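You operate a simulated robot arm through the tools that you are given. There is no shell and no other tool. Be economical: measure what you need, move in short steps, check, and stop when the job is done.

The job below is to be done with a simulated robot arm. You get a single attempt, and the scene is never put back.

Task
Put the beaker in the sink basin. Put one of the white bottles from the front of the paper table on the desk before the computer. Stack the grey film carton from the front of the paper table on top of the red film carton. Fetch the black frame and set it on the top of the service table. Put the grey sensor on the top of the packing table away on the top of the service table. Open the bench drawer, put the film cartridge from the top of the packing table in the inside of the bench drawer, then shut the drawer. Put the large grey gear on the top of the packing table away on the lower middle shelf of the side shelving. Put two of the sensors from the top of the packing table on the grey disc case there. The order is free. Set down upright: beaker, white bottle.

The check looks at the end state, three seconds after you hand in, the way a careful person would. Anything else that was tipped, shoved, dropped, spilled or broken makes it a failure.

Robot
A 7-joint arm with a two-finger gripper on a trunk, on a base that drives. Base frame: it is fixed to the floor where the robot stands at the start and does not move with it; the origin is under the middle of the robot, x ahead of it, y to its left, z up; the surface under the hand at the start is at about z = 880. Readings come in mm, degrees, newtons and seconds.
With the tool pointing down near the work surface it reaches from about 280 to 760 mm from the robot's upright axis, wherever it stands. Its first joint turns from -143.0 to 143.0 degrees. Places, roughly: beaker [500, 0, 1000]; bench drawer [400, -400, 800]; black frame (21x16x2 cm) [400, 1900, 400]; desk before the computer (22x14 cm) [-1600, -2580, 740]; disc case (15x13x1 cm) [600, 1100, 800]; film carton [500, -3000, 750]; film cartridge [500, 1000, 750]; grey sensor [500, 2000, 750]; inside of the bench drawer [400, -400, 800]; large grey gear (6x6x3 cm) [300, 1000, 800]; lower middle shelf of the side shelving [-1300, 5000, 700]; sensor [500, 1500, 750]; sink basin [500, -800, 800]; top of the service table [500, 3600, 800]; white bottle [250, -3000, 750]. Payload 2.45 kg.
The tool frame sits at the grasp point between the pads (the TCP): z along the fingers, y along the line on which they close. The tips reach 26 mm beyond it. The gripper opens to 96 mm. The gripper's body begins 69 mm behind the TCP.
Orientation is that of the tool frame in the base frame, as [roll, pitch, yaw] about the fixed x, y, z axes, in that order (R = Rz(yaw) Ry(pitch) Rx(roll)). With the fingers straight down and closing along the base's y, the tool's x points along the base's -x, its y along +y and its z along -z.

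Tools
- The arm moves only by the tool drive_tool. Its argument "increments" is a list of rows, each a list of 7 numbers: the shift along the tool's x, y, z in mm, then the turn, a rotation vector about the tool's x, y, z in rad, then the closure in counts, from 0 (fully open) to 255 (shut). In form: [[x, y, z, rx, ry, rz, hand], ...]. A call has 1 to 8 rows; each row shifts and turns the commanded pose from where the row before left it, along the tool's axes as they then stand. A row lasts 0.2 s, in which the tool goes at most 50 mm and 8.6 degrees; a call with a longer step from one row to the next is refused whole, and so is a gripper value outside its range. Where a pose cannot be reached the arm comes as near as it can. A force on the tool above 40 N (or 10 N above the force at the start of the call, whichever is more), or a blocked arm, ends the call early, and 0.2 s more pass. The fingers move at their own pace and stop on an object; they squeeze with about 44 N. The grip force told is the motor's: it shows also when the fingers shut on nothing. Time passes only in rows, and 0.2 s behind the last, so rows that do not move let the fingers close. The reply holds the time, the measured pose of the TCP, the force on the tool along the base axes, the opening and the grip force, in the units named above and with some noise, with the torque about the TCP (base axes, N m) and any sound that the robot's microphone picked up.
- Cameras (640 x 400 px; columns grow to the right, rows downward): "scene" is now at [21.7, 169, 1440.8]; the picture's right is [-0.19, -0.98, 0.00], its down [-0.80, 0.15, -0.58] and it looks along [0.57, -0.11, -0.81] (base axes); focal length 214 px, centre (320, 200). "wrist" rides on the gripper at [82, 3, -98] in the tool frame; the picture's right is [-0.04, 1.00, 0.00], its down [-0.73, -0.03, -0.68] and it looks along [-0.68, -0.03, 0.73] (tool axes); focal length 256 px, centre (320, 200). There is no depth. A picture from a camera that has moved, and an enlarged one, comes with that camera's place and axes in the base frame and with its lens.
- capture(camera): a new picture of that camera. No time passes.
- raise_lower(by): slides the trunk up (or, below 0, down) by that many mm; the arm and the scene camera ride with it, the base frame stays. It gives what a move gives, with no picture.
- base_move(legs): drives the robot by 1 to 6 legs, each [ahead, turn to the left] in mm and degrees, along the robot's own axes; the way and the turn of a leg run together, so that a leg with both is an arc; at most 1500 mm and 180 degrees a leg. The arm and the cameras ride along, it lands a little off, and it stops where it bumps. It gives what a move gives.
- head_to(pan, tilt): turns the head with the scene camera to pan (to the left, within 155 degrees either way) and tilt (down, from -29 to 69), counted from straight ahead of the robot. It gives what a move gives.
- close_up(camera, box): a new picture of the part [left, top, right, bottom] of that camera's present view, enlarged. No time passes.
- job_done(): hands the job in; it is judged then, once.

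Go step by step. Nothing tells you exact positions but the pictures and the camera data: compare them with the known pose of the tool, close in by small moves and look again before you grip or let go. The budget is 525 turns and 288 pictures, counting those below and the enlarged ones. Unless the task says otherwise, let go and move clear before handing in, and close with one line.

The tools are called after "Request:" as name(argument=value, ...) on one line, values as JSON. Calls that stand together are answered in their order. drive_tool: Moves the arm, as the interface text tells. Its arguments: {"type":"object","properties":{"increments":{"type":"array","items":{"type":"array","items":{"type":"number"}}}},"required":["increments"]} The other tools are called the same way: raise_lower (by) slides the trunk up or down; base_move (legs) drives the base; head_to (pan, tilt) turns the head that bears the scene camera; capture (camera) takes a picture; close_up (camera, box) takes an enlarged picture of a part of a camera's view; job_done () hands the job in.

At the start:

```text
t: 0.0
ee_pos: [517.4, 92.8, 1087.2]
tcp_rot: [180.0, 0.0, -179.9]
wrist_force: [-0.5, -0.4, 0.4]
torque: [-0.03, -0.01, 0.02]
gripper_width: 96.2
gripper_force: 0.1
trunk travel left (down, up): [-500.0, 140.0]
robot x, y, heading: [2.3, 3.1, -0.1]
head pan, tilt: [-10.7, 54.3]
```

scene: 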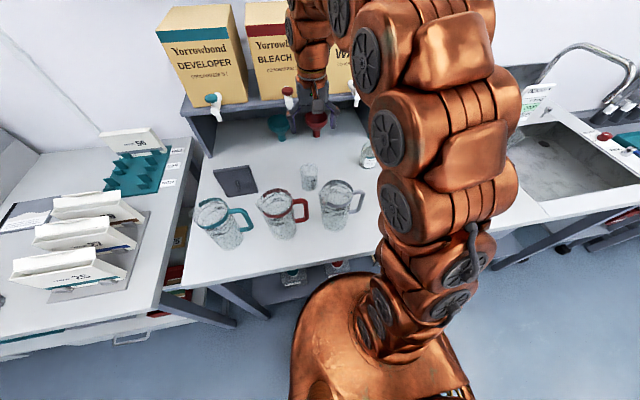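
wrist: 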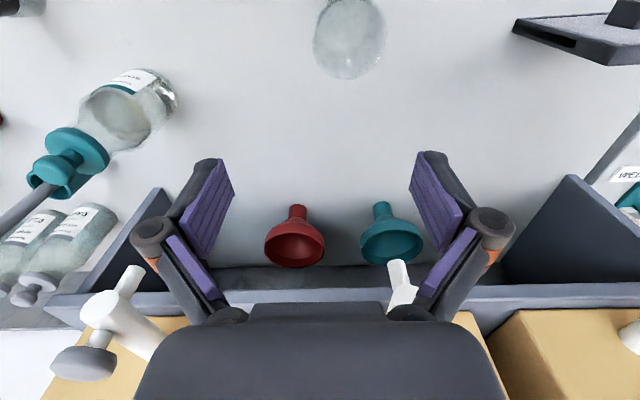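

The bench is ahead, with a small glass that looks like the beaker near (490, 120), and the sink to the right. I'll look closer before I move.

Request:
close_up(camera="scene", box=[180, 100, 420, 250])

Request:
head_to(pan=-60, tilt=45)

Request:
capture(camera="scene")

```text
2.67 times, centred on (300, 175) of scene
camera zoom: at [21.7, 169.0, 1440.8], right [-0.19, -0.98, 0.0], down [-0.8, 0.15, -0.58], along [0.57, -0.11, -0.81], focal length 572 px, centre (373, 267)
```

zoom: 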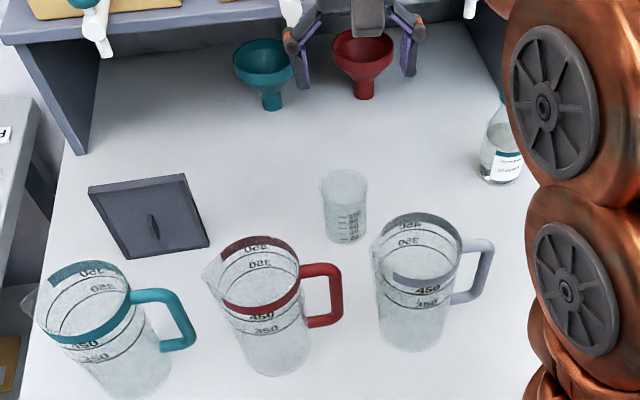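

```text
t: 1.2
ee_pos: [516.4, 93.3, 1086.3]
tcp_rot: [-180.0, -0.1, -179.9]
wrist_force: [1.0, 0.8, 0.6]
torque: [-0.01, -0.03, 0.04]
gripper_width: 96.0
gripper_force: 0.0
trunk travel left (down, up): [-500.0, 140.0]
robot x, y, heading: [1.6, 0.7, -0.1]
head pan, tilt: [-60.0, 45.0]
```

```text
284 pictures are left
camera scene: at [-9.1, 112.1, 1453.4], right [-0.87, -0.5, 0.0], down [-0.35, 0.61, -0.71], along [0.35, -0.61, -0.71], focal length 214 px, centre (320, 200)
```

scene: 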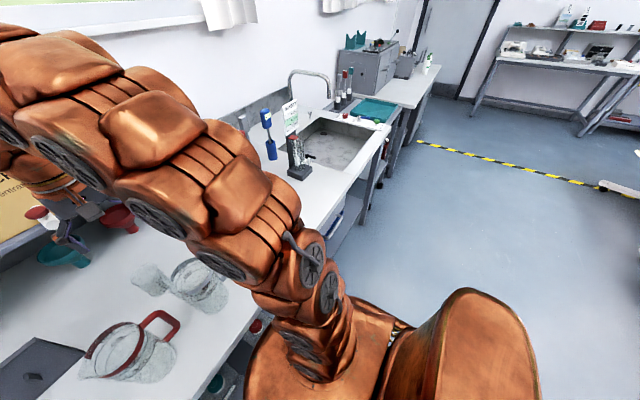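

The beaker stands at about (487, 121), roughly 70 mm tall. I'll move above it and check with the wrist camera.

Request:
drive_tool(increments=[[15, 14, 0, 0, 0, 0, 0], [15, 14, 10, 0, 0, 0, 0], [0, 0, 30, 0, 0, 0, 0], [0, 0, 20, 0, 0, 0, 0]])

Request:
capture(camera="wrist")

Request:
head_to(pan=0, tilt=50)

Request:
capture(camera="scene")

```text
t: 2.2
ee_pos: [488.0, 120.1, 1028.3]
tcp_rot: [-180.0, 0.0, -179.8]
wrist_force: [-0.6, -0.1, 0.3]
torque: [0.01, 0.01, 0.0]
gripper_width: 95.9
gripper_force: 0.1
trunk travel left (down, up): [-500.0, 140.0]
robot x, y, heading: [-0.1, -0.3, 0.2]
head pan, tilt: [-60.0, 45.0]
```

```text
283 pictures are left
camera wrist: at [406.5, 124.6, 1125.4], right [0.04, 1.0, 0.0], down [0.73, -0.03, 0.68], along [0.68, -0.03, -0.73], focal length 256 px, centre (320, 200)
```

wrist: 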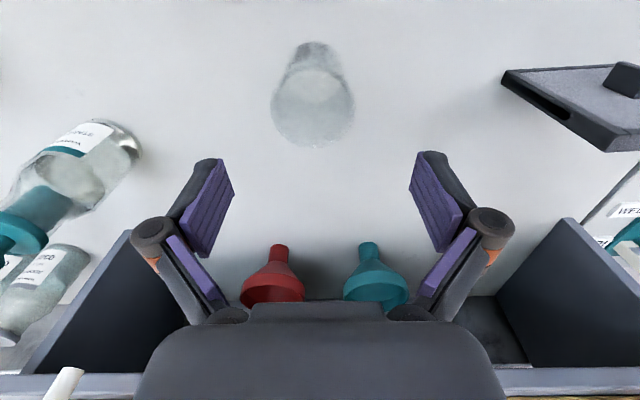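

```text
t: 3.5
ee_pos: [487.0, 120.2, 1027.2]
tcp_rot: [-180.0, 0.0, -179.9]
wrist_force: [-0.5, 1.6, -0.3]
torque: [-0.01, 0.03, 0.01]
gripper_width: 96.2
gripper_force: 0.1
trunk travel left (down, up): [-500.0, 140.0]
robot x, y, heading: [-3.9, 1.0, -0.0]
head pan, tilt: [0.0, 50.0]
```

```text
282 pictures are left
camera scene: at [27.2, 182.5, 1446.5], right [0.0, -1.0, 0.0], down [-0.77, 0.0, -0.64], along [0.64, 0.0, -0.77], focal length 214 px, centre (320, 200)
```

scene: 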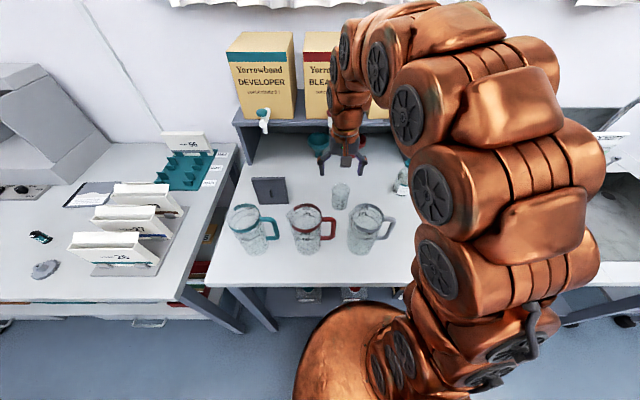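

The beaker's base is at about (470, 119) and its rim at about z 973. I'll shift 18 mm back, go down and grip it.

Request:
drive_tool(increments=[[17, -1, 0, 0, 0, 0, 0], [0, 0, 35, 0, 0, 0, 0], [0, 0, 35, 0, 0, 0, 0], [0, 0, 29, 0, 0, 0, 0], [0, 0, 0, 0, 0, 0, 0]])

Request:
capture(camera="wrist")

```text
t: 4.7
ee_pos: [471.4, 118.7, 929.0]
tcp_rot: [-180.0, 0.0, -179.9]
wrist_force: [-1.4, -0.1, 0.3]
torque: [-0.02, -0.05, -0.03]
gripper_width: 96.0
gripper_force: 0.0
trunk travel left (down, up): [-500.0, 140.0]
robot x, y, heading: [4.6, -2.2, -0.2]
head pan, tilt: [0.0, 50.0]
```

```text
281 pictures are left
camera wrist: at [390.2, 121.9, 1026.0], right [0.04, 1.0, 0.0], down [0.73, -0.03, 0.68], along [0.68, -0.03, -0.73], focal length 256 px, centre (320, 200)
```

wrist: 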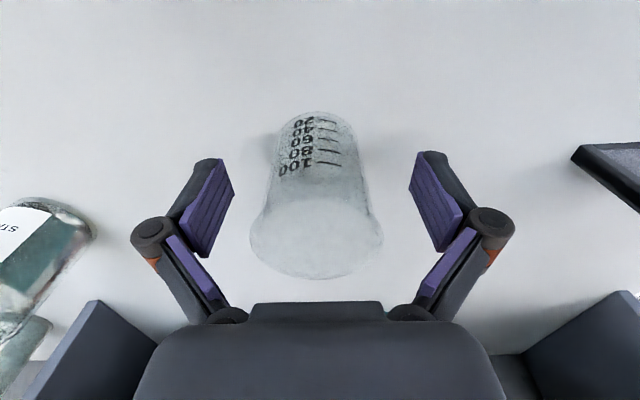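

The beaker's centre is about 7 mm nearer to the robot than the TCP. I'll correct that and close.

Request:
drive_tool(increments=[[7, 0, 0, 0, 0, 0, 0], [0, 0, 0, 0, 0, 0, 255], [0, 0, 0, 0, 0, 0, 255], [0, 0, 0, 0, 0, 0, 255], [0, 0, 0, 0, 0, 0, 255], [0, 0, -15, 0, 0, 0, 255]])

Request:
capture(camera="wrist")

```text
t: 6.1
ee_pos: [463.5, 118.8, 943.3]
tcp_rot: [-180.0, -0.1, -180.0]
wrist_force: [-0.4, -0.2, 0.0]
torque: [-0.03, 0.0, 0.0]
gripper_width: 51.3
gripper_force: 44.2
trunk travel left (down, up): [-500.0, 140.0]
robot x, y, heading: [-2.5, -1.5, 0.1]
head pan, tilt: [0.0, 50.0]
```

```text
280 pictures are left
camera wrist: at [382.6, 122.5, 1041.4], right [0.04, 1.0, 0.0], down [0.73, -0.03, 0.68], along [0.68, -0.03, -0.73], focal length 256 px, centre (320, 200)
```

wrist: 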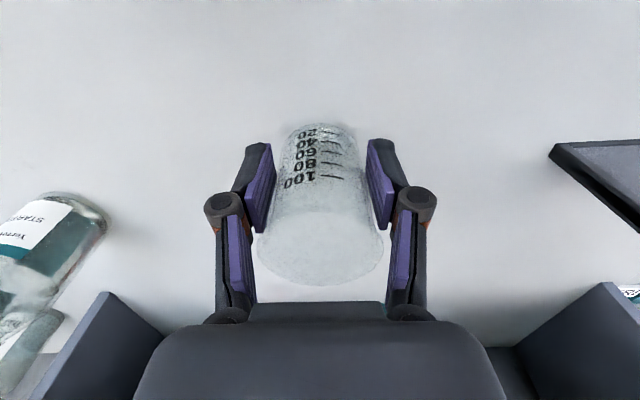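

The beaker is held. I'll lift it high, back off from the bench and drive right to the sink.

Request:
drive_tool(increments=[[0, 0, -40, 0, 0, 0, 255], [0, 0, -45, 0, 0, 0, 255], [0, 0, -45, 0, 0, 0, 255], [0, 0, -45, 0, 0, 0, 255], [0, 0, -45, 0, 0, 0, 255]])

Request:
head_to(pan=-150, tilt=30)

Request:
capture(camera="scene")

Request:
head_to(pan=150, tilt=30)

Request:
capture(camera="scene")

Request:
head_to(pan=90, tilt=25)

Request:
capture(camera="scene")

Request:
head_to(pan=-100, tilt=25)

Request:
capture(camera="scene")

```text
t: 7.3
ee_pos: [463.1, 118.9, 1164.7]
tcp_rot: [-180.0, 0.0, -180.0]
wrist_force: [-1.0, 0.3, -0.8]
torque: [0.0, -0.01, -0.01]
gripper_width: 51.2
gripper_force: 43.3
trunk travel left (down, up): [-500.0, 140.0]
robot x, y, heading: [2.7, -2.8, 0.2]
head pan, tilt: [0.0, 50.0]
```

```text
t: 9.6
ee_pos: [462.9, 120.3, 1163.6]
tcp_rot: [180.0, 0.0, -179.9]
wrist_force: [0.3, 0.9, -0.4]
torque: [0.0, 0.0, 0.01]
gripper_width: 51.2
gripper_force: 43.6
trunk travel left (down, up): [-500.0, 140.0]
robot x, y, heading: [0.5, 0.3, 0.0]
head pan, tilt: [-150.0, 30.0]
```

```text
279 pictures are left
camera scene: at [-128.1, 137.3, 1476.0], right [-0.5, 0.87, 0.0], down [0.43, 0.25, -0.87], along [-0.75, -0.43, -0.5], focal length 214 px, centre (320, 200)
```

scene: 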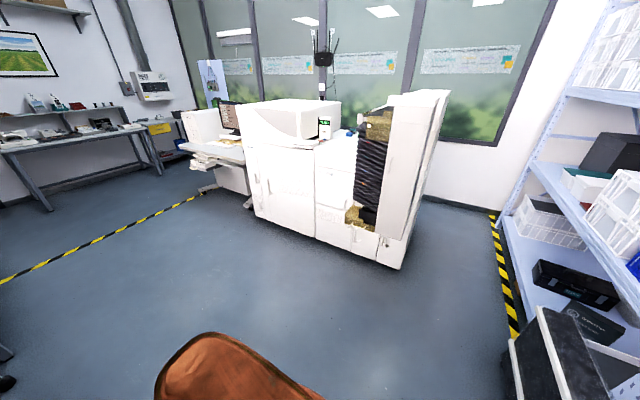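

```text
t: 13.7
ee_pos: [464.4, 120.9, 1163.4]
tcp_rot: [180.0, 0.0, -179.9]
wrist_force: [-0.3, 0.2, -0.3]
torque: [0.0, -0.01, -0.02]
gripper_width: 50.6
gripper_force: 44.4
trunk travel left (down, up): [-500.0, 140.0]
robot x, y, heading: [0.5, -1.3, 0.1]
head pan, tilt: [150.0, 30.0]
```

```text
278 pictures are left
camera scene: at [-128.1, 227.8, 1476.0], right [0.5, 0.87, 0.0], down [0.43, -0.25, -0.87], along [-0.75, 0.43, -0.5], focal length 214 px, centre (320, 200)
```

scene: 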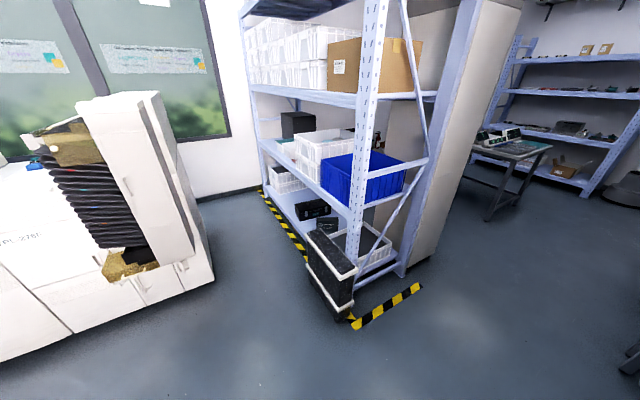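

```text
t: 15.0
ee_pos: [462.5, 120.7, 1163.9]
tcp_rot: [-179.9, 0.0, -179.9]
wrist_force: [0.2, -0.2, -1.7]
torque: [0.0, 0.01, -0.02]
gripper_width: 50.5
gripper_force: 43.9
trunk travel left (down, up): [-500.0, 140.0]
robot x, y, heading: [-1.0, 1.2, -0.0]
head pan, tilt: [90.0, 25.0]
```

```text
277 pictures are left
camera scene: at [-49.9, 274.7, 1484.0], right [1.0, 0.0, 0.0], down [0.0, -0.42, -0.91], along [0.0, 0.91, -0.42], focal length 214 px, centre (320, 200)
```

scene: 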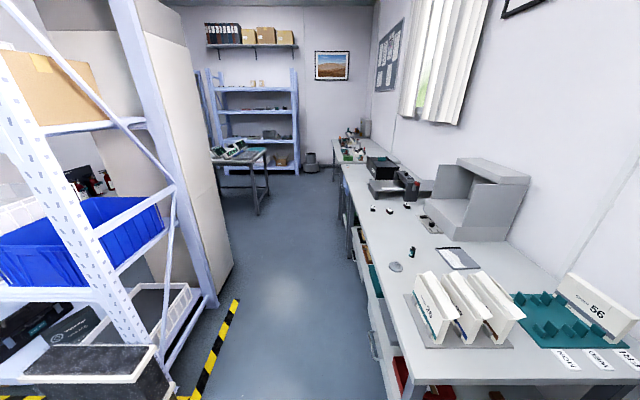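

```text
t: 17.8
ee_pos: [463.4, 120.5, 1163.1]
tcp_rot: [180.0, 0.0, -179.9]
wrist_force: [0.1, 0.1, -0.6]
torque: [-0.04, 0.0, 0.03]
gripper_width: 50.1
gripper_force: 44.3
trunk travel left (down, up): [-500.0, 140.0]
robot x, y, heading: [1.2, 0.7, -0.3]
head pan, tilt: [-100.0, 25.0]
```

```text
276 pictures are left
camera scene: at [-65.8, 91.8, 1484.0], right [-0.98, 0.17, 0.0], down [0.07, 0.42, -0.91], along [-0.16, -0.89, -0.42], focal length 214 px, centre (320, 200)
```

scene: 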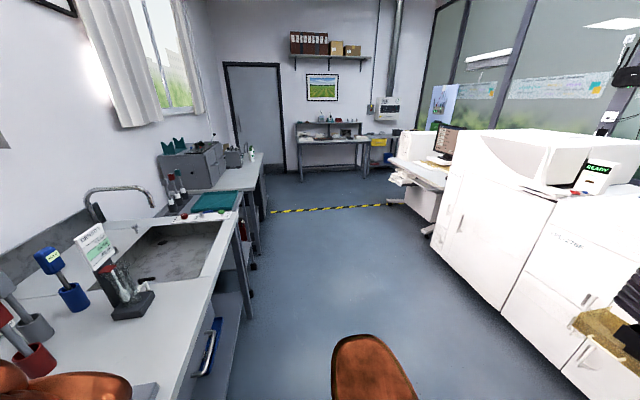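

The floor behind is clear. I'll back off, turn right, drive to the sink and face it.

Request:
base_move(legs=[[-300, 0], [0, -90], [800, 0], [0, 90]])

Request:
head_to(pan=0, tilt=40)

Request:
capture(camera="scene")

```text
t: 31.5
ee_pos: [147.8, -712.1, 1163.2]
tcp_rot: [-180.0, 0.0, 177.9]
wrist_force: [0.1, 0.0, 0.9]
torque: [-0.01, 0.02, 0.02]
gripper_width: 47.9
gripper_force: 43.7
trunk travel left (down, up): [-500.0, 140.0]
robot x, y, heading: [-318.7, -815.3, -2.1]
head pan, tilt: [-100.0, 25.0]
```

```text
t: 33.2
ee_pos: [148.7, -711.8, 1163.8]
tcp_rot: [-180.0, 0.0, 178.0]
wrist_force: [0.6, -0.4, 0.4]
torque: [-0.01, 0.0, 0.0]
gripper_width: 47.8
gripper_force: 44.4
trunk travel left (down, up): [-500.0, 140.0]
robot x, y, heading: [-313.4, -815.7, -1.9]
head pan, tilt: [0.0, 40.0]
```

```text
275 pictures are left
camera scene: at [-276.8, -633.9, 1460.7], right [-0.04, -1.0, 0.0], down [-0.64, 0.02, -0.77], along [0.77, -0.03, -0.64], focal length 214 px, centre (320, 200)
```

scene: 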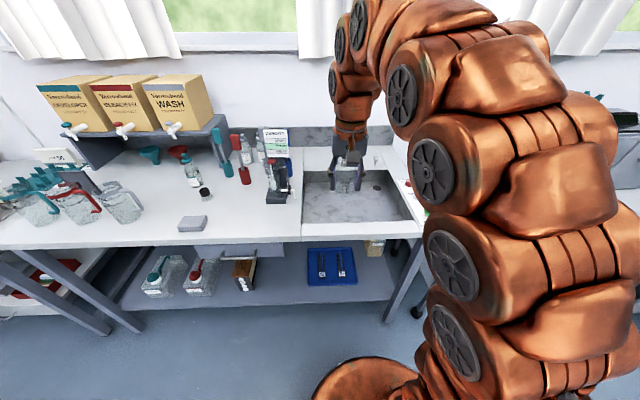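

The sink runs from about x 300 to 665 and y −590 to −1040. I'll drive ahead 290 so the hand is over it and look down.

Request:
base_move(legs=[[290, 0]])

Request:
capture(camera="wrist")

Request:
head_to(pan=-10, tilt=50)

Request:
capture(camera="scene")

```text
t: 35.2
ee_pos: [436.0, -721.2, 1163.3]
tcp_rot: [180.0, 0.0, 178.2]
wrist_force: [0.0, -0.6, -0.3]
torque: [-0.02, 0.01, 0.04]
gripper_width: 47.5
gripper_force: 44.3
trunk travel left (down, up): [-500.0, 140.0]
robot x, y, heading: [-30.0, -821.9, -2.1]
head pan, tilt: [0.0, 40.0]
```

```text
274 pictures are left
camera wrist: at [355.9, -714.1, 1261.4], right [0.07, 1.0, 0.0], down [0.73, -0.05, 0.68], along [0.68, -0.05, -0.73], focal length 256 px, centre (320, 200)
```

wrist: 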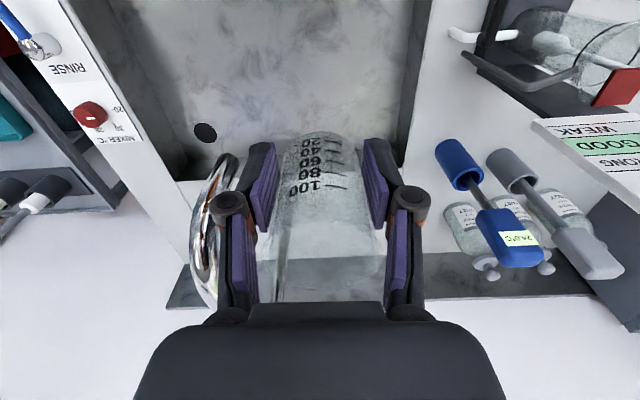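

```text
t: 36.0
ee_pos: [437.1, -721.0, 1163.9]
tcp_rot: [-180.0, 0.0, 178.2]
wrist_force: [0.4, -0.3, -1.1]
torque: [0.02, 0.03, 0.03]
gripper_width: 47.5
gripper_force: 44.1
trunk travel left (down, up): [-500.0, 140.0]
robot x, y, heading: [-28.1, -828.3, -1.7]
head pan, tilt: [-10.0, 50.0]
```

```text
273 pictures are left
camera scene: at [1.6, -656.6, 1446.5], right [-0.21, -0.98, 0.0], down [-0.75, 0.16, -0.64], along [0.63, -0.13, -0.77], focal length 214 px, centre (320, 200)
```

scene: 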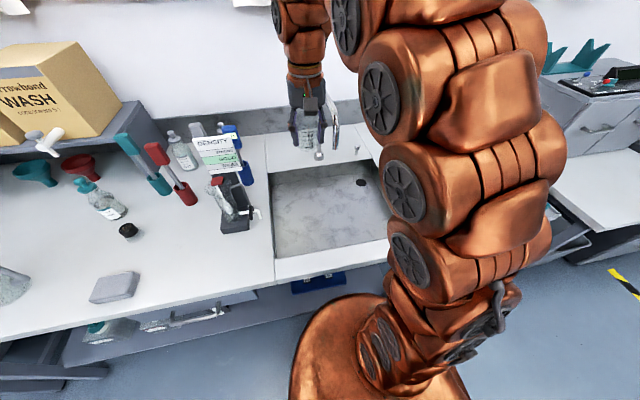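

The width has crept down a little, so the beaker may have shifted in the grip. I'll zoom in on the hand and the faucet before lowering.

Request:
close_up(camera="scene", box=[250, 60, 410, 160])

Request:
close_up(camera="wrist", box=[160, 60, 480, 320])

```text
4.00 times, centred on (330, 110) of scene
camera zoom: at [1.6, -656.6, 1446.5], right [-0.21, -0.98, 0.0], down [-0.75, 0.16, -0.64], along [0.63, -0.13, -0.77], focal length 858 px, centre (280, 560)
```

zoom: 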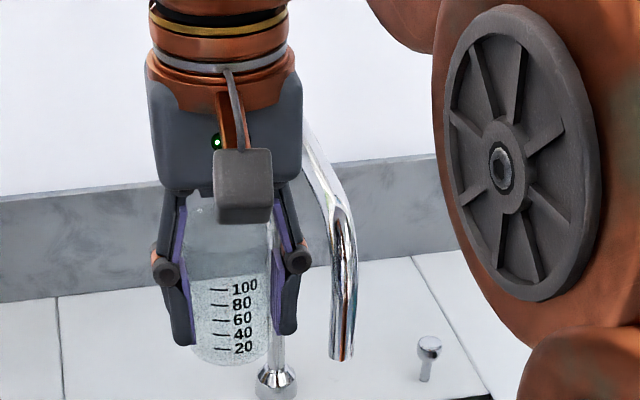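

```text
1.54 times, centred on (320, 190) of wrist
camera zoom: at [356.0, -714.1, 1261.4], right [0.07, 1.0, 0.0], down [0.73, -0.05, 0.68], along [0.68, -0.05, -0.73], focal length 394 px, centre (320, 215)
```

zoom: 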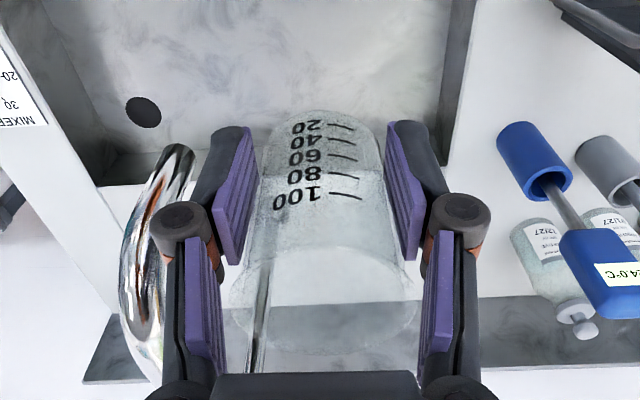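

The beaker rides higher in the grip now, its base about 8 mm beyond the fingertips, so it is secure. The spout is near (468, −799), so I'll shift left to clear it and then descend.

Request:
drive_tool(increments=[[0, 30, 0, 0, 0, 0, 255], [0, 0, 45, 0, 0, 0, 255], [0, 0, 45, 0, 0, 0, 255], [0, 0, 45, 0, 0, 0, 255], [0, 0, 45, 0, 0, 0, 255], [0, 0, 45, 0, 0, 0, 255], [0, 0, 40, 0, 0, 0, 255]])

Request:
capture(camera="wrist")

Request:
close_up(camera="scene", box=[220, 120, 420, 280])

```text
t: 37.5
ee_pos: [439.5, -688.1, 901.0]
tcp_rot: [-180.0, 0.2, 178.3]
wrist_force: [0.4, -0.8, -0.8]
torque: [0.0, -0.04, 0.0]
gripper_width: 47.0
gripper_force: 44.3
trunk travel left (down, up): [-500.0, 140.0]
robot x, y, heading: [-28.2, -825.4, -1.6]
head pan, tilt: [-10.0, 50.0]
```

```text
270 pictures are left
camera wrist: at [357.6, -682.0, 997.7], right [0.07, 1.0, 0.0], down [0.73, -0.05, 0.68], along [0.68, -0.05, -0.73], focal length 256 px, centre (320, 200)
```

wrist: 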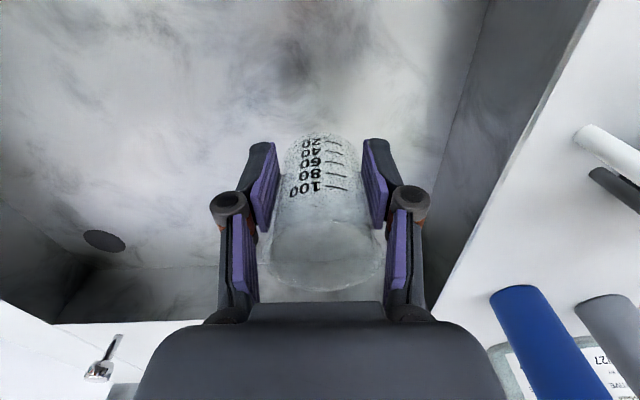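

```text
2.50 times, centred on (320, 200) of scene
camera zoom: at [1.4, -656.7, 1446.5], right [-0.21, -0.98, 0.0], down [-0.75, 0.16, -0.64], along [0.63, -0.13, -0.77], focal length 536 px, centre (320, 200)
```

zoom: 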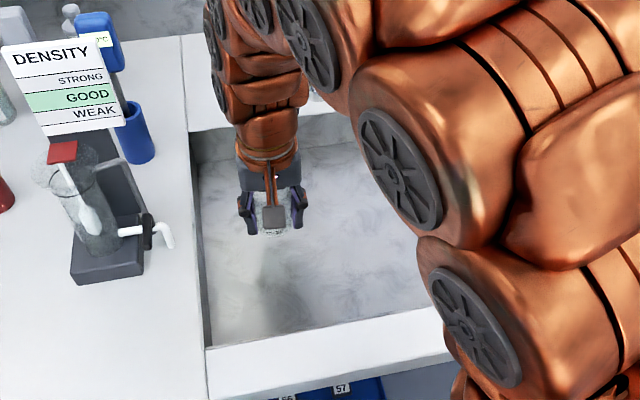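

The sink floor looks to be near z 808. I'll descend slowly.

Request:
drive_tool(increments=[[0, 0, 20, 0, 0, 0, 255], [0, 0, 12, 0, 0, 0, 255], [0, 0, 6, 0, 0, 0, 255], [0, 0, 0, 0, 0, 0, 255]])

Request:
capture(camera="wrist")

Request:
close_up(camera="scene", box=[260, 140, 400, 240])

```text
t: 38.5
ee_pos: [435.9, -688.6, 861.6]
tcp_rot: [179.9, 0.0, 178.1]
wrist_force: [0.1, -0.1, -0.5]
torque: [0.01, -0.01, -0.01]
gripper_width: 46.9
gripper_force: 43.7
trunk travel left (down, up): [-500.0, 140.0]
robot x, y, heading: [-33.5, -828.5, -1.9]
head pan, tilt: [-10.0, 50.0]
```

```text
268 pictures are left
camera wrist: at [355.6, -683.1, 959.3], right [0.07, 1.0, 0.0], down [0.73, -0.05, 0.68], along [0.68, -0.05, -0.73], focal length 256 px, centre (320, 200)
```

wrist: 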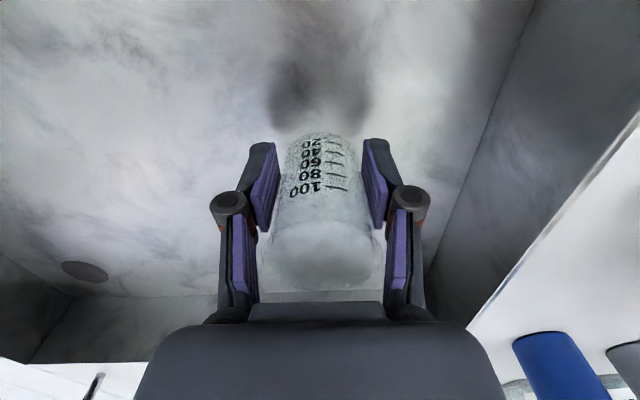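

```text
4.00 times, centred on (330, 190) of scene
camera zoom: at [1.6, -656.6, 1446.5], right [-0.21, -0.98, 0.0], down [-0.75, 0.16, -0.64], along [0.63, -0.13, -0.77], focal length 858 px, centre (280, 240)
```

zoom: 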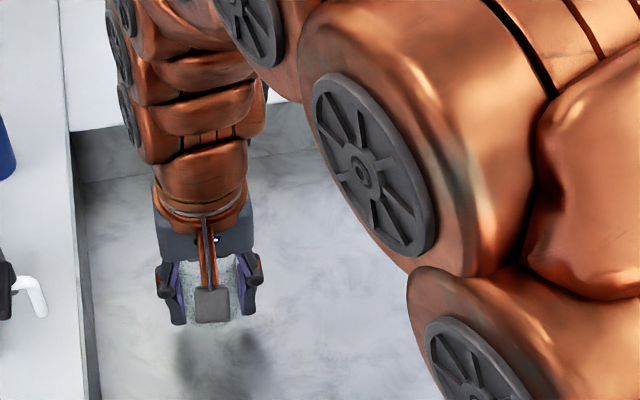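

The floor is about 16 mm below the base. I'll descend in small steps and watch the force.

Request:
drive_tool(increments=[[0, 0, 6, 0, 0, 0, 255], [0, 0, 4, 0, 0, 0, 255], [0, 0, 0, 0, 0, 0, 255]])

Request:
drive_tool(increments=[[0, 0, 3, 0, 0, 0, 255], [0, 0, 0, 0, 0, 0, 255]])

Request:
drive_tool(increments=[[0, 0, 3, 0, 0, 0, 255], [0, 0, 0, 0, 0, 0, 255]])

Request:
capture(camera="wrist")

```text
t: 39.4
ee_pos: [436.3, -688.9, 852.4]
tcp_rot: [179.9, 0.2, 178.2]
wrist_force: [-10.9, 1.1, 30.7]
torque: [-0.03, -0.33, 0.12]
gripper_width: 44.9
gripper_force: 43.5
trunk travel left (down, up): [-500.0, 140.0]
robot x, y, heading: [-29.9, -822.6, -1.9]
head pan, tilt: [-10.0, 50.0]
```

```text
t: 40.0
ee_pos: [437.5, -689.8, 849.5]
tcp_rot: [179.9, 0.2, 178.2]
wrist_force: [-8.3, 4.1, 31.3]
torque: [0.07, -0.38, 0.13]
gripper_width: 43.7
gripper_force: 43.7
trunk travel left (down, up): [-500.0, 140.0]
robot x, y, heading: [-31.4, -826.0, -1.8]
head pan, tilt: [-10.0, 50.0]
```

```text
t: 40.5
ee_pos: [437.3, -690.5, 846.9]
tcp_rot: [-180.0, 0.2, 178.3]
wrist_force: [-10.7, 3.8, 32.1]
torque: [0.05, -0.37, 0.0]
gripper_width: 43.2
gripper_force: 44.0
trunk travel left (down, up): [-500.0, 140.0]
robot x, y, heading: [-27.6, -825.2, -1.9]
head pan, tilt: [-10.0, 50.0]
```

```text
266 pictures are left
camera wrist: at [355.7, -683.5, 943.4], right [0.07, 1.0, 0.0], down [0.73, -0.05, 0.68], along [0.68, -0.05, -0.73], focal length 256 px, centre (320, 200)
```

wrist: 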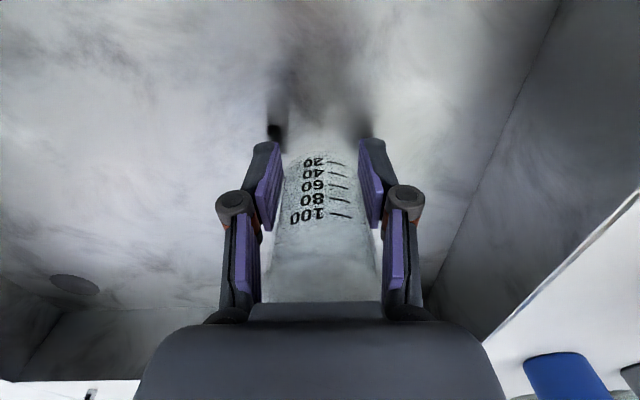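

The beaker is on the floor. I'll open and lift off.

Request:
drive_tool(increments=[[0, 0, 0, 0, 0, 0, 110], [0, 0, 0, 0, 0, 0, 60], [0, 0, 0, 0, 0, 0, 20], [0, 0, 0, 0, 0, 0, 20], [0, 0, -15, 0, 0, 0, 20], [0, 0, -30, 0, 0, 0, 20], [0, 0, -45, 0, 0, 0, 20], [0, 0, -45, 0, 0, 0, 20]])

Request:
capture(camera="wrist")

```text
t: 42.4
ee_pos: [438.7, -690.0, 977.9]
tcp_rot: [-180.0, 0.0, 178.2]
wrist_force: [0.2, -0.8, -0.1]
torque: [-0.02, 0.03, 0.0]
gripper_width: 88.7
gripper_force: 0.1
trunk travel left (down, up): [-500.0, 140.0]
robot x, y, heading: [-32.2, -824.9, -2.2]
head pan, tilt: [-10.0, 50.0]
```

```text
265 pictures are left
camera wrist: at [358.0, -683.4, 1076.5], right [0.07, 1.0, 0.0], down [0.73, -0.05, 0.68], along [0.68, -0.05, -0.73], focal length 256 px, centre (320, 200)
```

wrist: 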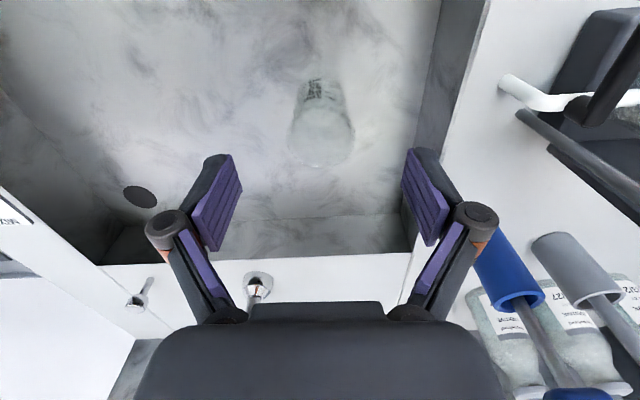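

The beaker stands upright in the sink. Next is the paper table, so I'll raise, back off and drive toward y −2000.

Request:
drive_tool(increments=[[0, 0, -45, 0, 0, 0, 20], [0, 0, -45, 0, 0, 0, 20], [0, 0, -45, 0, 0, 0, 20], [0, 0, -45, 0, 0, 0, 20]])

Request:
base_move(legs=[[-350, 0], [0, -88], [900, 0]])

Request:
head_to(pan=10, tilt=25)

Request:
capture(camera="scene")

Request:
capture(camera="wrist")

```text
t: 43.4
ee_pos: [437.8, -691.5, 1160.5]
tcp_rot: [180.0, 0.1, 178.2]
wrist_force: [0.4, 0.2, -0.6]
torque: [0.01, -0.04, 0.0]
gripper_width: 88.2
gripper_force: 0.1
trunk travel left (down, up): [-500.0, 140.0]
robot x, y, heading: [-31.1, -824.1, -2.1]
head pan, tilt: [-10.0, 50.0]
```

```text
t: 53.6
ee_pos: [-241.7, -2164.7, 1160.0]
tcp_rot: [-180.0, 0.0, 89.4]
wrist_force: [0.0, 0.3, 0.5]
torque: [0.0, 0.06, -0.01]
gripper_width: 88.7
gripper_force: 0.1
trunk travel left (down, up): [-500.0, 140.0]
robot x, y, heading: [-386.8, -1699.7, -90.8]
head pan, tilt: [-10.0, 50.0]
```

```text
t: 54.5
ee_pos: [-241.4, -2164.1, 1158.6]
tcp_rot: [-180.0, -0.1, 89.4]
wrist_force: [-0.1, -0.3, 0.0]
torque: [0.0, -0.01, 0.0]
gripper_width: 88.6
gripper_force: 0.0
trunk travel left (down, up): [-500.0, 140.0]
robot x, y, heading: [-384.6, -1699.0, -90.6]
head pan, tilt: [10.0, 25.0]
```

```text
264 pictures are left
camera scene: at [-187.1, -1741.7, 1483.9], right [-0.99, -0.16, 0.0], down [-0.07, 0.42, -0.91], along [0.15, -0.89, -0.42], focal length 214 px, centre (320, 200)
```

scene: 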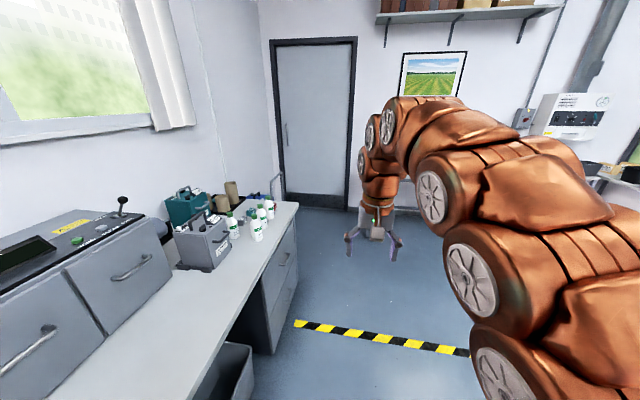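

```text
263 pictures are left
camera wrist: at [-236.6, -2082.2, 1256.9], right [1.0, -0.05, 0.0], down [-0.04, -0.73, 0.68], along [-0.04, -0.68, -0.73], focal length 256 px, centre (320, 200)
```

wrist: 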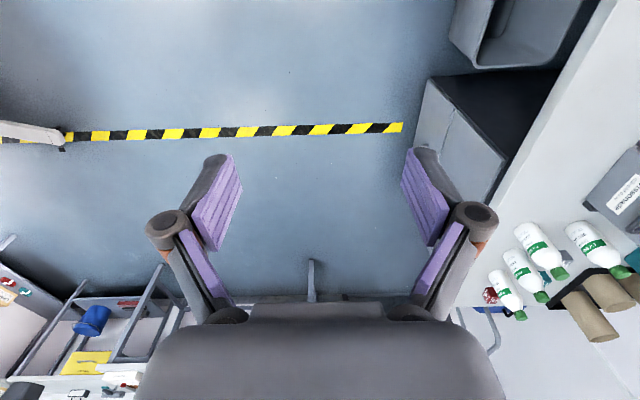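

The white bottles with green labels are on the table to the left, near (250, −2950). I'll drive there and turn to face them.

Request:
base_move(legs=[[1250, 0], [0, 90]])

Request:
head_to(pan=0, tilt=40)

Request:
capture(camera="scene")

Request:
capture(camera="wrist")

```text
t: 64.7
ee_pos: [63.8, -2823.9, 1158.9]
tcp_rot: [-180.0, 0.0, 178.9]
wrist_force: [1.0, -0.2, 0.1]
torque: [-0.04, 0.04, -0.01]
gripper_width: 88.7
gripper_force: 0.0
trunk travel left (down, up): [-500.0, 140.0]
robot x, y, heading: [-404.9, -2964.0, -1.3]
head pan, tilt: [10.0, 25.0]
```

```text
t: 65.5
ee_pos: [64.0, -2822.9, 1160.3]
tcp_rot: [-180.0, 0.1, 178.8]
wrist_force: [0.2, 0.9, 0.8]
torque: [-0.01, 0.0, 0.01]
gripper_width: 88.5
gripper_force: 0.1
trunk travel left (down, up): [-500.0, 140.0]
robot x, y, heading: [-404.5, -2966.4, -1.4]
head pan, tilt: [0.0, 40.0]
```

```text
262 pictures are left
camera scene: at [-363.8, -2781.0, 1460.7], right [-0.02, -1.0, 0.0], down [-0.64, 0.01, -0.77], along [0.77, -0.02, -0.64], focal length 214 px, centre (320, 200)
```

scene: 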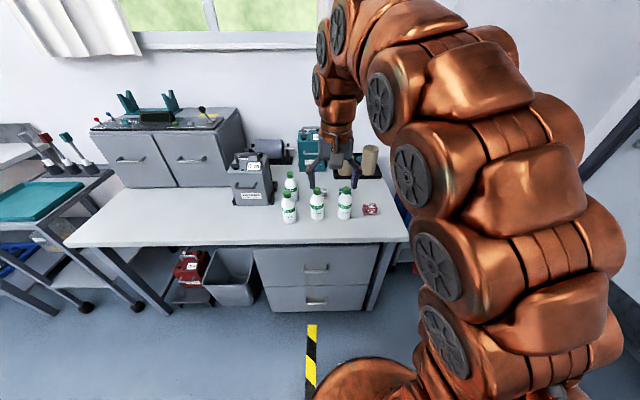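

```text
261 pictures are left
camera wrist: at [-17.9, -2817.7, 1256.9], right [0.06, 1.0, 0.0], down [0.73, -0.04, 0.68], along [0.68, -0.04, -0.73], focal length 256 px, centre (320, 200)
```

wrist: 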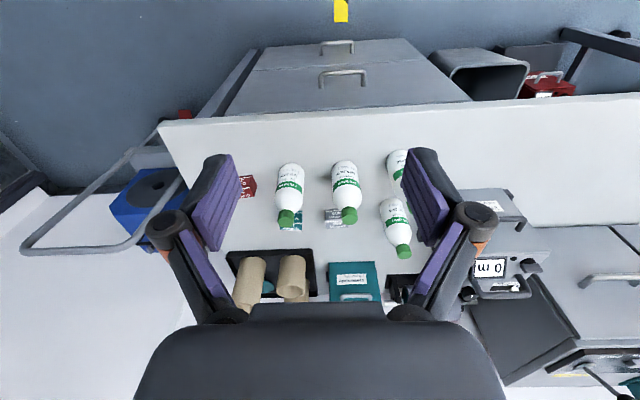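

Four white bottles stand there, with a red carton and others near them. I'll zoom in.

Request:
close_up(camera="wrist", box=[220, 130, 440, 290])

Request:
close_up(camera="scene", box=[220, 140, 420, 260])

```text
2.50 times, centred on (330, 210) of wrist
camera zoom: at [-17.9, -2817.7, 1256.9], right [0.06, 1.0, 0.0], down [0.73, -0.04, 0.68], along [0.68, -0.04, -0.73], focal length 640 px, centre (295, 175)
```

zoom: 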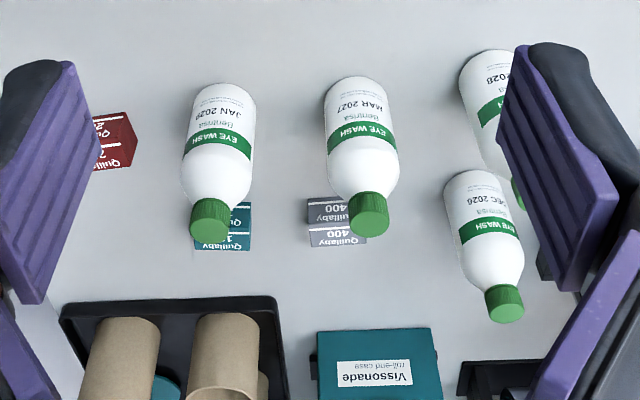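

```text
3.20 times, centred on (320, 200) of scene
camera zoom: at [-363.8, -2781.0, 1460.7], right [-0.02, -1.0, 0.0], down [-0.64, 0.01, -0.77], along [0.77, -0.02, -0.64], focal length 686 px, centre (320, 200)
```

zoom: 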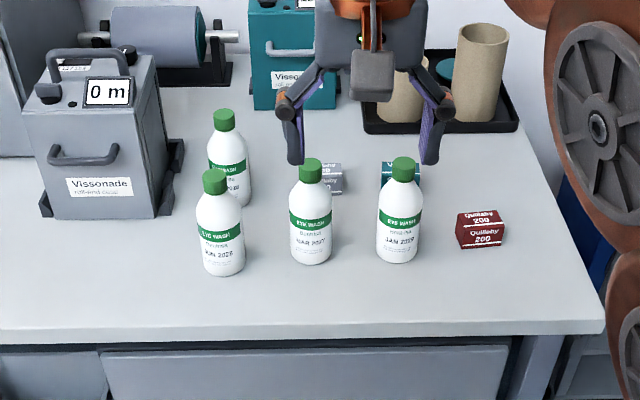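

The bottle "MAR 2027" stands near (325, −2786), with the grey carton behind it and the red one to the right. I'll drive 250 ahead and look again from the wrist.

Request:
base_move(legs=[[250, 0]])

Request:
drive_tool(increments=[[40, 40, 0, 0, 0, 0, 0], [20, 0, 45, 0, 0, 0, 0], [0, 0, 40, 0, 0, 0, 0]])

Request:
capture(camera="wrist")

Request:
capture(camera="scene")

```text
t: 67.3
ee_pos: [316.8, -2827.7, 1159.1]
tcp_rot: [180.0, -0.1, 178.8]
wrist_force: [0.0, 0.2, -0.2]
torque: [-0.05, 0.04, 0.02]
gripper_width: 88.6
gripper_force: 0.2
trunk travel left (down, up): [-500.0, 140.0]
robot x, y, heading: [-156.8, -2969.3, -1.2]
head pan, tilt: [0.0, 40.0]
```

```text
refused: row 1 steps farther than a row can; nothing moved
```

```text
258 pictures are left
camera wrist: at [234.7, -2822.7, 1256.9], right [0.06, 1.0, 0.0], down [0.73, -0.04, 0.68], along [0.68, -0.04, -0.73], focal length 256 px, centre (320, 200)
```

wrist: 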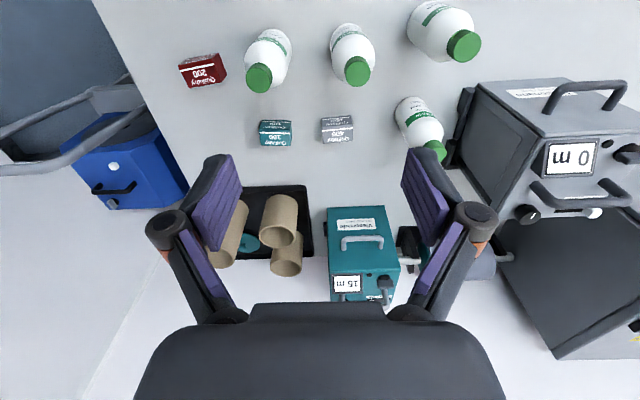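

```text
257 pictures are left
camera scene: at [-111.3, -2786.3, 1460.7], right [-0.02, -1.0, 0.0], down [-0.64, 0.01, -0.77], along [0.77, -0.02, -0.64], focal length 214 px, centre (320, 200)
```

scene: 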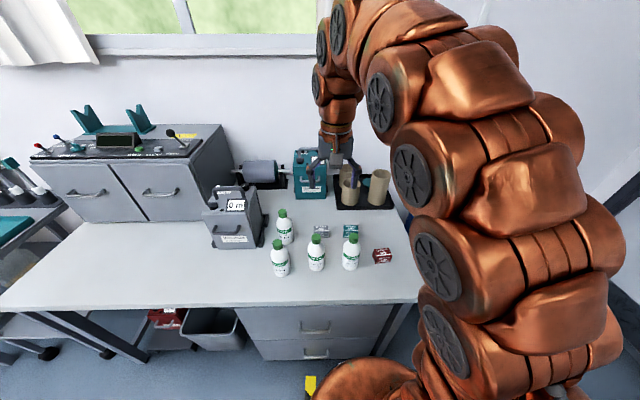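

The cap is at (330, −2786, 943) and the table is at about z 800. I'll move over the bottle and descend to grip it.

Request:
drive_tool(increments=[[-7, 20, 20, 0, 0, 0, 0], [-5, 20, 30, 0, 0, 0, 0], [0, 0, 45, 0, 0, 0, 0], [0, 0, 45, 0, 0, 0, 0], [0, 0, 20, 0, 0, 0, 0]])

Request:
capture(camera="wrist")

```text
t: 68.5
ee_pos: [328.3, -2787.4, 999.4]
tcp_rot: [180.0, 0.1, 178.9]
wrist_force: [-0.7, 0.2, -0.2]
torque: [-0.01, -0.01, -0.01]
gripper_width: 95.9
gripper_force: 0.0
trunk travel left (down, up): [-500.0, 140.0]
robot x, y, heading: [-151.3, -2968.7, -1.2]
head pan, tilt: [0.0, 40.0]
```

```text
256 pictures are left
camera wrist: at [246.5, -2782.6, 1097.4], right [0.06, 1.0, 0.0], down [0.73, -0.04, 0.68], along [0.68, -0.04, -0.73], focal length 256 px, centre (320, 200)
```

wrist: 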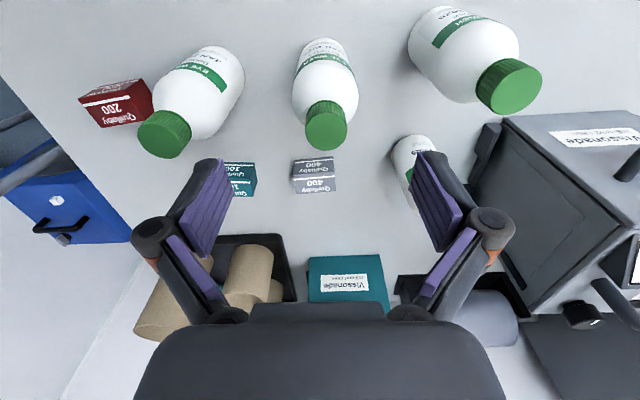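

The cap is centred within 4 mm. I'll descend and grip the shoulder of the bottle.

Request:
drive_tool(increments=[[2, 4, 35, 0, 0, 0, 0], [0, 0, 35, 0, 0, 0, 0], [0, 0, 40, 0, 0, 0, 0], [0, 0, 0, 0, 0, 0, 0]])

Request:
capture(camera="wrist")

```text
t: 69.5
ee_pos: [327.1, -2782.0, 889.6]
tcp_rot: [-180.0, 0.1, 179.0]
wrist_force: [0.5, 0.4, 0.9]
torque: [-0.02, 0.0, -0.01]
gripper_width: 95.9
gripper_force: 0.1
trunk travel left (down, up): [-500.0, 140.0]
robot x, y, heading: [-152.1, -2971.5, -1.4]
head pan, tilt: [0.0, 40.0]
```

```text
255 pictures are left
camera wrist: at [246.0, -2777.4, 987.4], right [0.06, 1.0, 0.0], down [0.73, -0.04, 0.68], along [0.68, -0.04, -0.73], focal length 256 px, centre (320, 200)
```

wrist: 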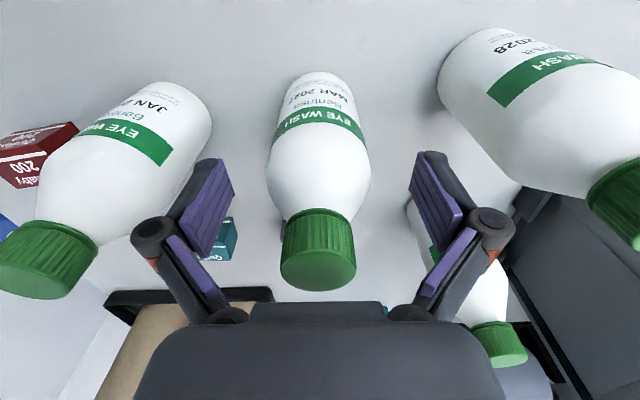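

The pads sit close to the shoulder slope, so I'll go 6 mm lower and grip.

Request:
drive_tool(increments=[[4, 0, 6, 0, 0, 0, 0], [0, 0, 0, 0, 0, 0, 255], [0, 0, 0, 0, 0, 0, 255], [0, 0, 0, 0, 0, 0, 255], [0, 0, 0, 0, 0, 0, 255], [0, 0, 0, 0, 0, 0, 255]])

Request:
drive_tool(increments=[[0, 0, -10, 0, 0, 0, 255], [0, 0, -10, 0, 0, 0, 255], [0, 0, 0, 0, 0, 0, 255]])

Request:
capture(camera="wrist")

```text
t: 70.9
ee_pos: [323.7, -2783.1, 883.8]
tcp_rot: [180.0, 0.0, 178.8]
wrist_force: [0.1, -0.6, 1.5]
torque: [-0.01, 0.04, 0.0]
gripper_width: 56.3
gripper_force: 44.4
trunk travel left (down, up): [-500.0, 140.0]
robot x, y, heading: [-149.5, -2964.6, -1.1]
head pan, tilt: [0.0, 40.0]
```

```text
t: 71.7
ee_pos: [323.7, -2783.0, 905.5]
tcp_rot: [-180.0, 0.0, 179.0]
wrist_force: [-0.5, -1.0, -2.8]
torque: [0.02, 0.02, -0.01]
gripper_width: 56.2
gripper_force: 44.5
trunk travel left (down, up): [-500.0, 140.0]
robot x, y, heading: [-148.8, -2968.8, -1.1]
head pan, tilt: [0.0, 40.0]
```

```text
254 pictures are left
camera wrist: at [241.6, -2777.9, 1002.0], right [0.06, 1.0, 0.0], down [0.73, -0.04, 0.68], along [0.68, -0.04, -0.73], focal length 256 px, centre (320, 200)
```

wrist: 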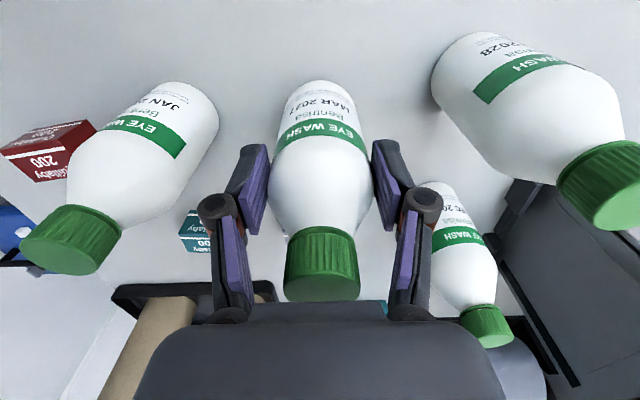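

The bottle is held firmly. I'll lift it high, back off and look toward the desk.

Request:
drive_tool(increments=[[0, 0, -45, 0, 0, 0, 255], [0, 0, -45, 0, 0, 0, 255], [0, 0, -45, 0, 0, 0, 255], [0, 0, -45, 0, 0, 0, 255], [0, 0, -45, 0, 0, 0, 255], [0, 0, -30, 0, 0, 0, 255]])

Request:
base_move(legs=[[-400, 0]])

Request:
head_to(pan=150, tilt=30)

Request:
capture(camera="scene")

Request:
head_to(pan=-150, tilt=30)

Request:
capture(camera="scene")

```text
t: 73.1
ee_pos: [321.7, -2786.9, 1159.6]
tcp_rot: [179.9, -0.1, 179.0]
wrist_force: [-1.1, 0.1, -2.3]
torque: [-0.01, 0.01, -0.04]
gripper_width: 56.6
gripper_force: 44.1
trunk travel left (down, up): [-500.0, 140.0]
robot x, y, heading: [-150.3, -2967.7, -1.2]
head pan, tilt: [0.0, 40.0]
```

```text
t: 75.6
ee_pos: [-68.4, -2779.0, 1159.0]
tcp_rot: [180.0, 0.1, 178.7]
wrist_force: [0.0, -0.2, -2.5]
torque: [-0.01, 0.01, -0.01]
gripper_width: 56.5
gripper_force: 44.0
trunk travel left (down, up): [-500.0, 140.0]
robot x, y, heading: [-541.0, -2962.5, -1.3]
head pan, tilt: [0.0, 40.0]
```

```text
t: 77.9
ee_pos: [-68.6, -2778.4, 1158.7]
tcp_rot: [180.0, 0.0, 178.7]
wrist_force: [-0.1, -0.2, -3.4]
torque: [0.02, 0.04, -0.02]
gripper_width: 56.2
gripper_force: 44.2
trunk travel left (down, up): [-500.0, 140.0]
robot x, y, heading: [-538.3, -2963.8, -1.2]
head pan, tilt: [150.0, 30.0]
```

```text
253 pictures are left
camera scene: at [-663.7, -2728.7, 1476.0], right [0.52, 0.85, 0.0], down [0.43, -0.26, -0.87], along [-0.74, 0.45, -0.5], focal length 214 px, centre (320, 200)
```

scene: 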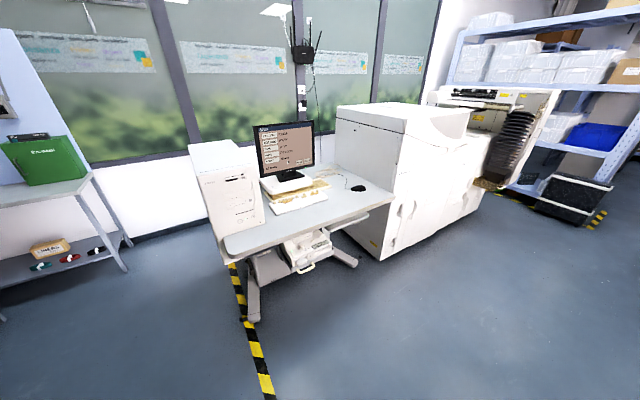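

```text
t: 82.0
ee_pos: [-69.0, -2779.5, 1158.8]
tcp_rot: [180.0, 0.0, 178.7]
wrist_force: [0.3, 0.2, -2.2]
torque: [0.01, 0.02, -0.02]
gripper_width: 56.3
gripper_force: 43.7
trunk travel left (down, up): [-500.0, 140.0]
robot x, y, heading: [-541.2, -2958.4, -1.1]
head pan, tilt: [-150.0, 30.0]
```

```text
252 pictures are left
camera scene: at [-665.8, -2819.2, 1476.0], right [-0.48, 0.88, 0.0], down [0.44, 0.24, -0.87], along [-0.76, -0.42, -0.5], focal length 214 px, centre (320, 200)
```

scene: 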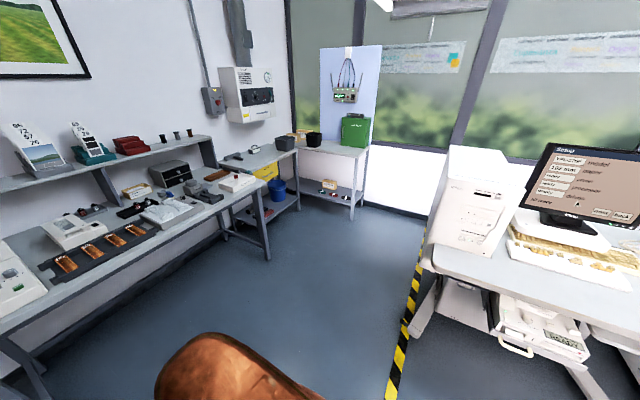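

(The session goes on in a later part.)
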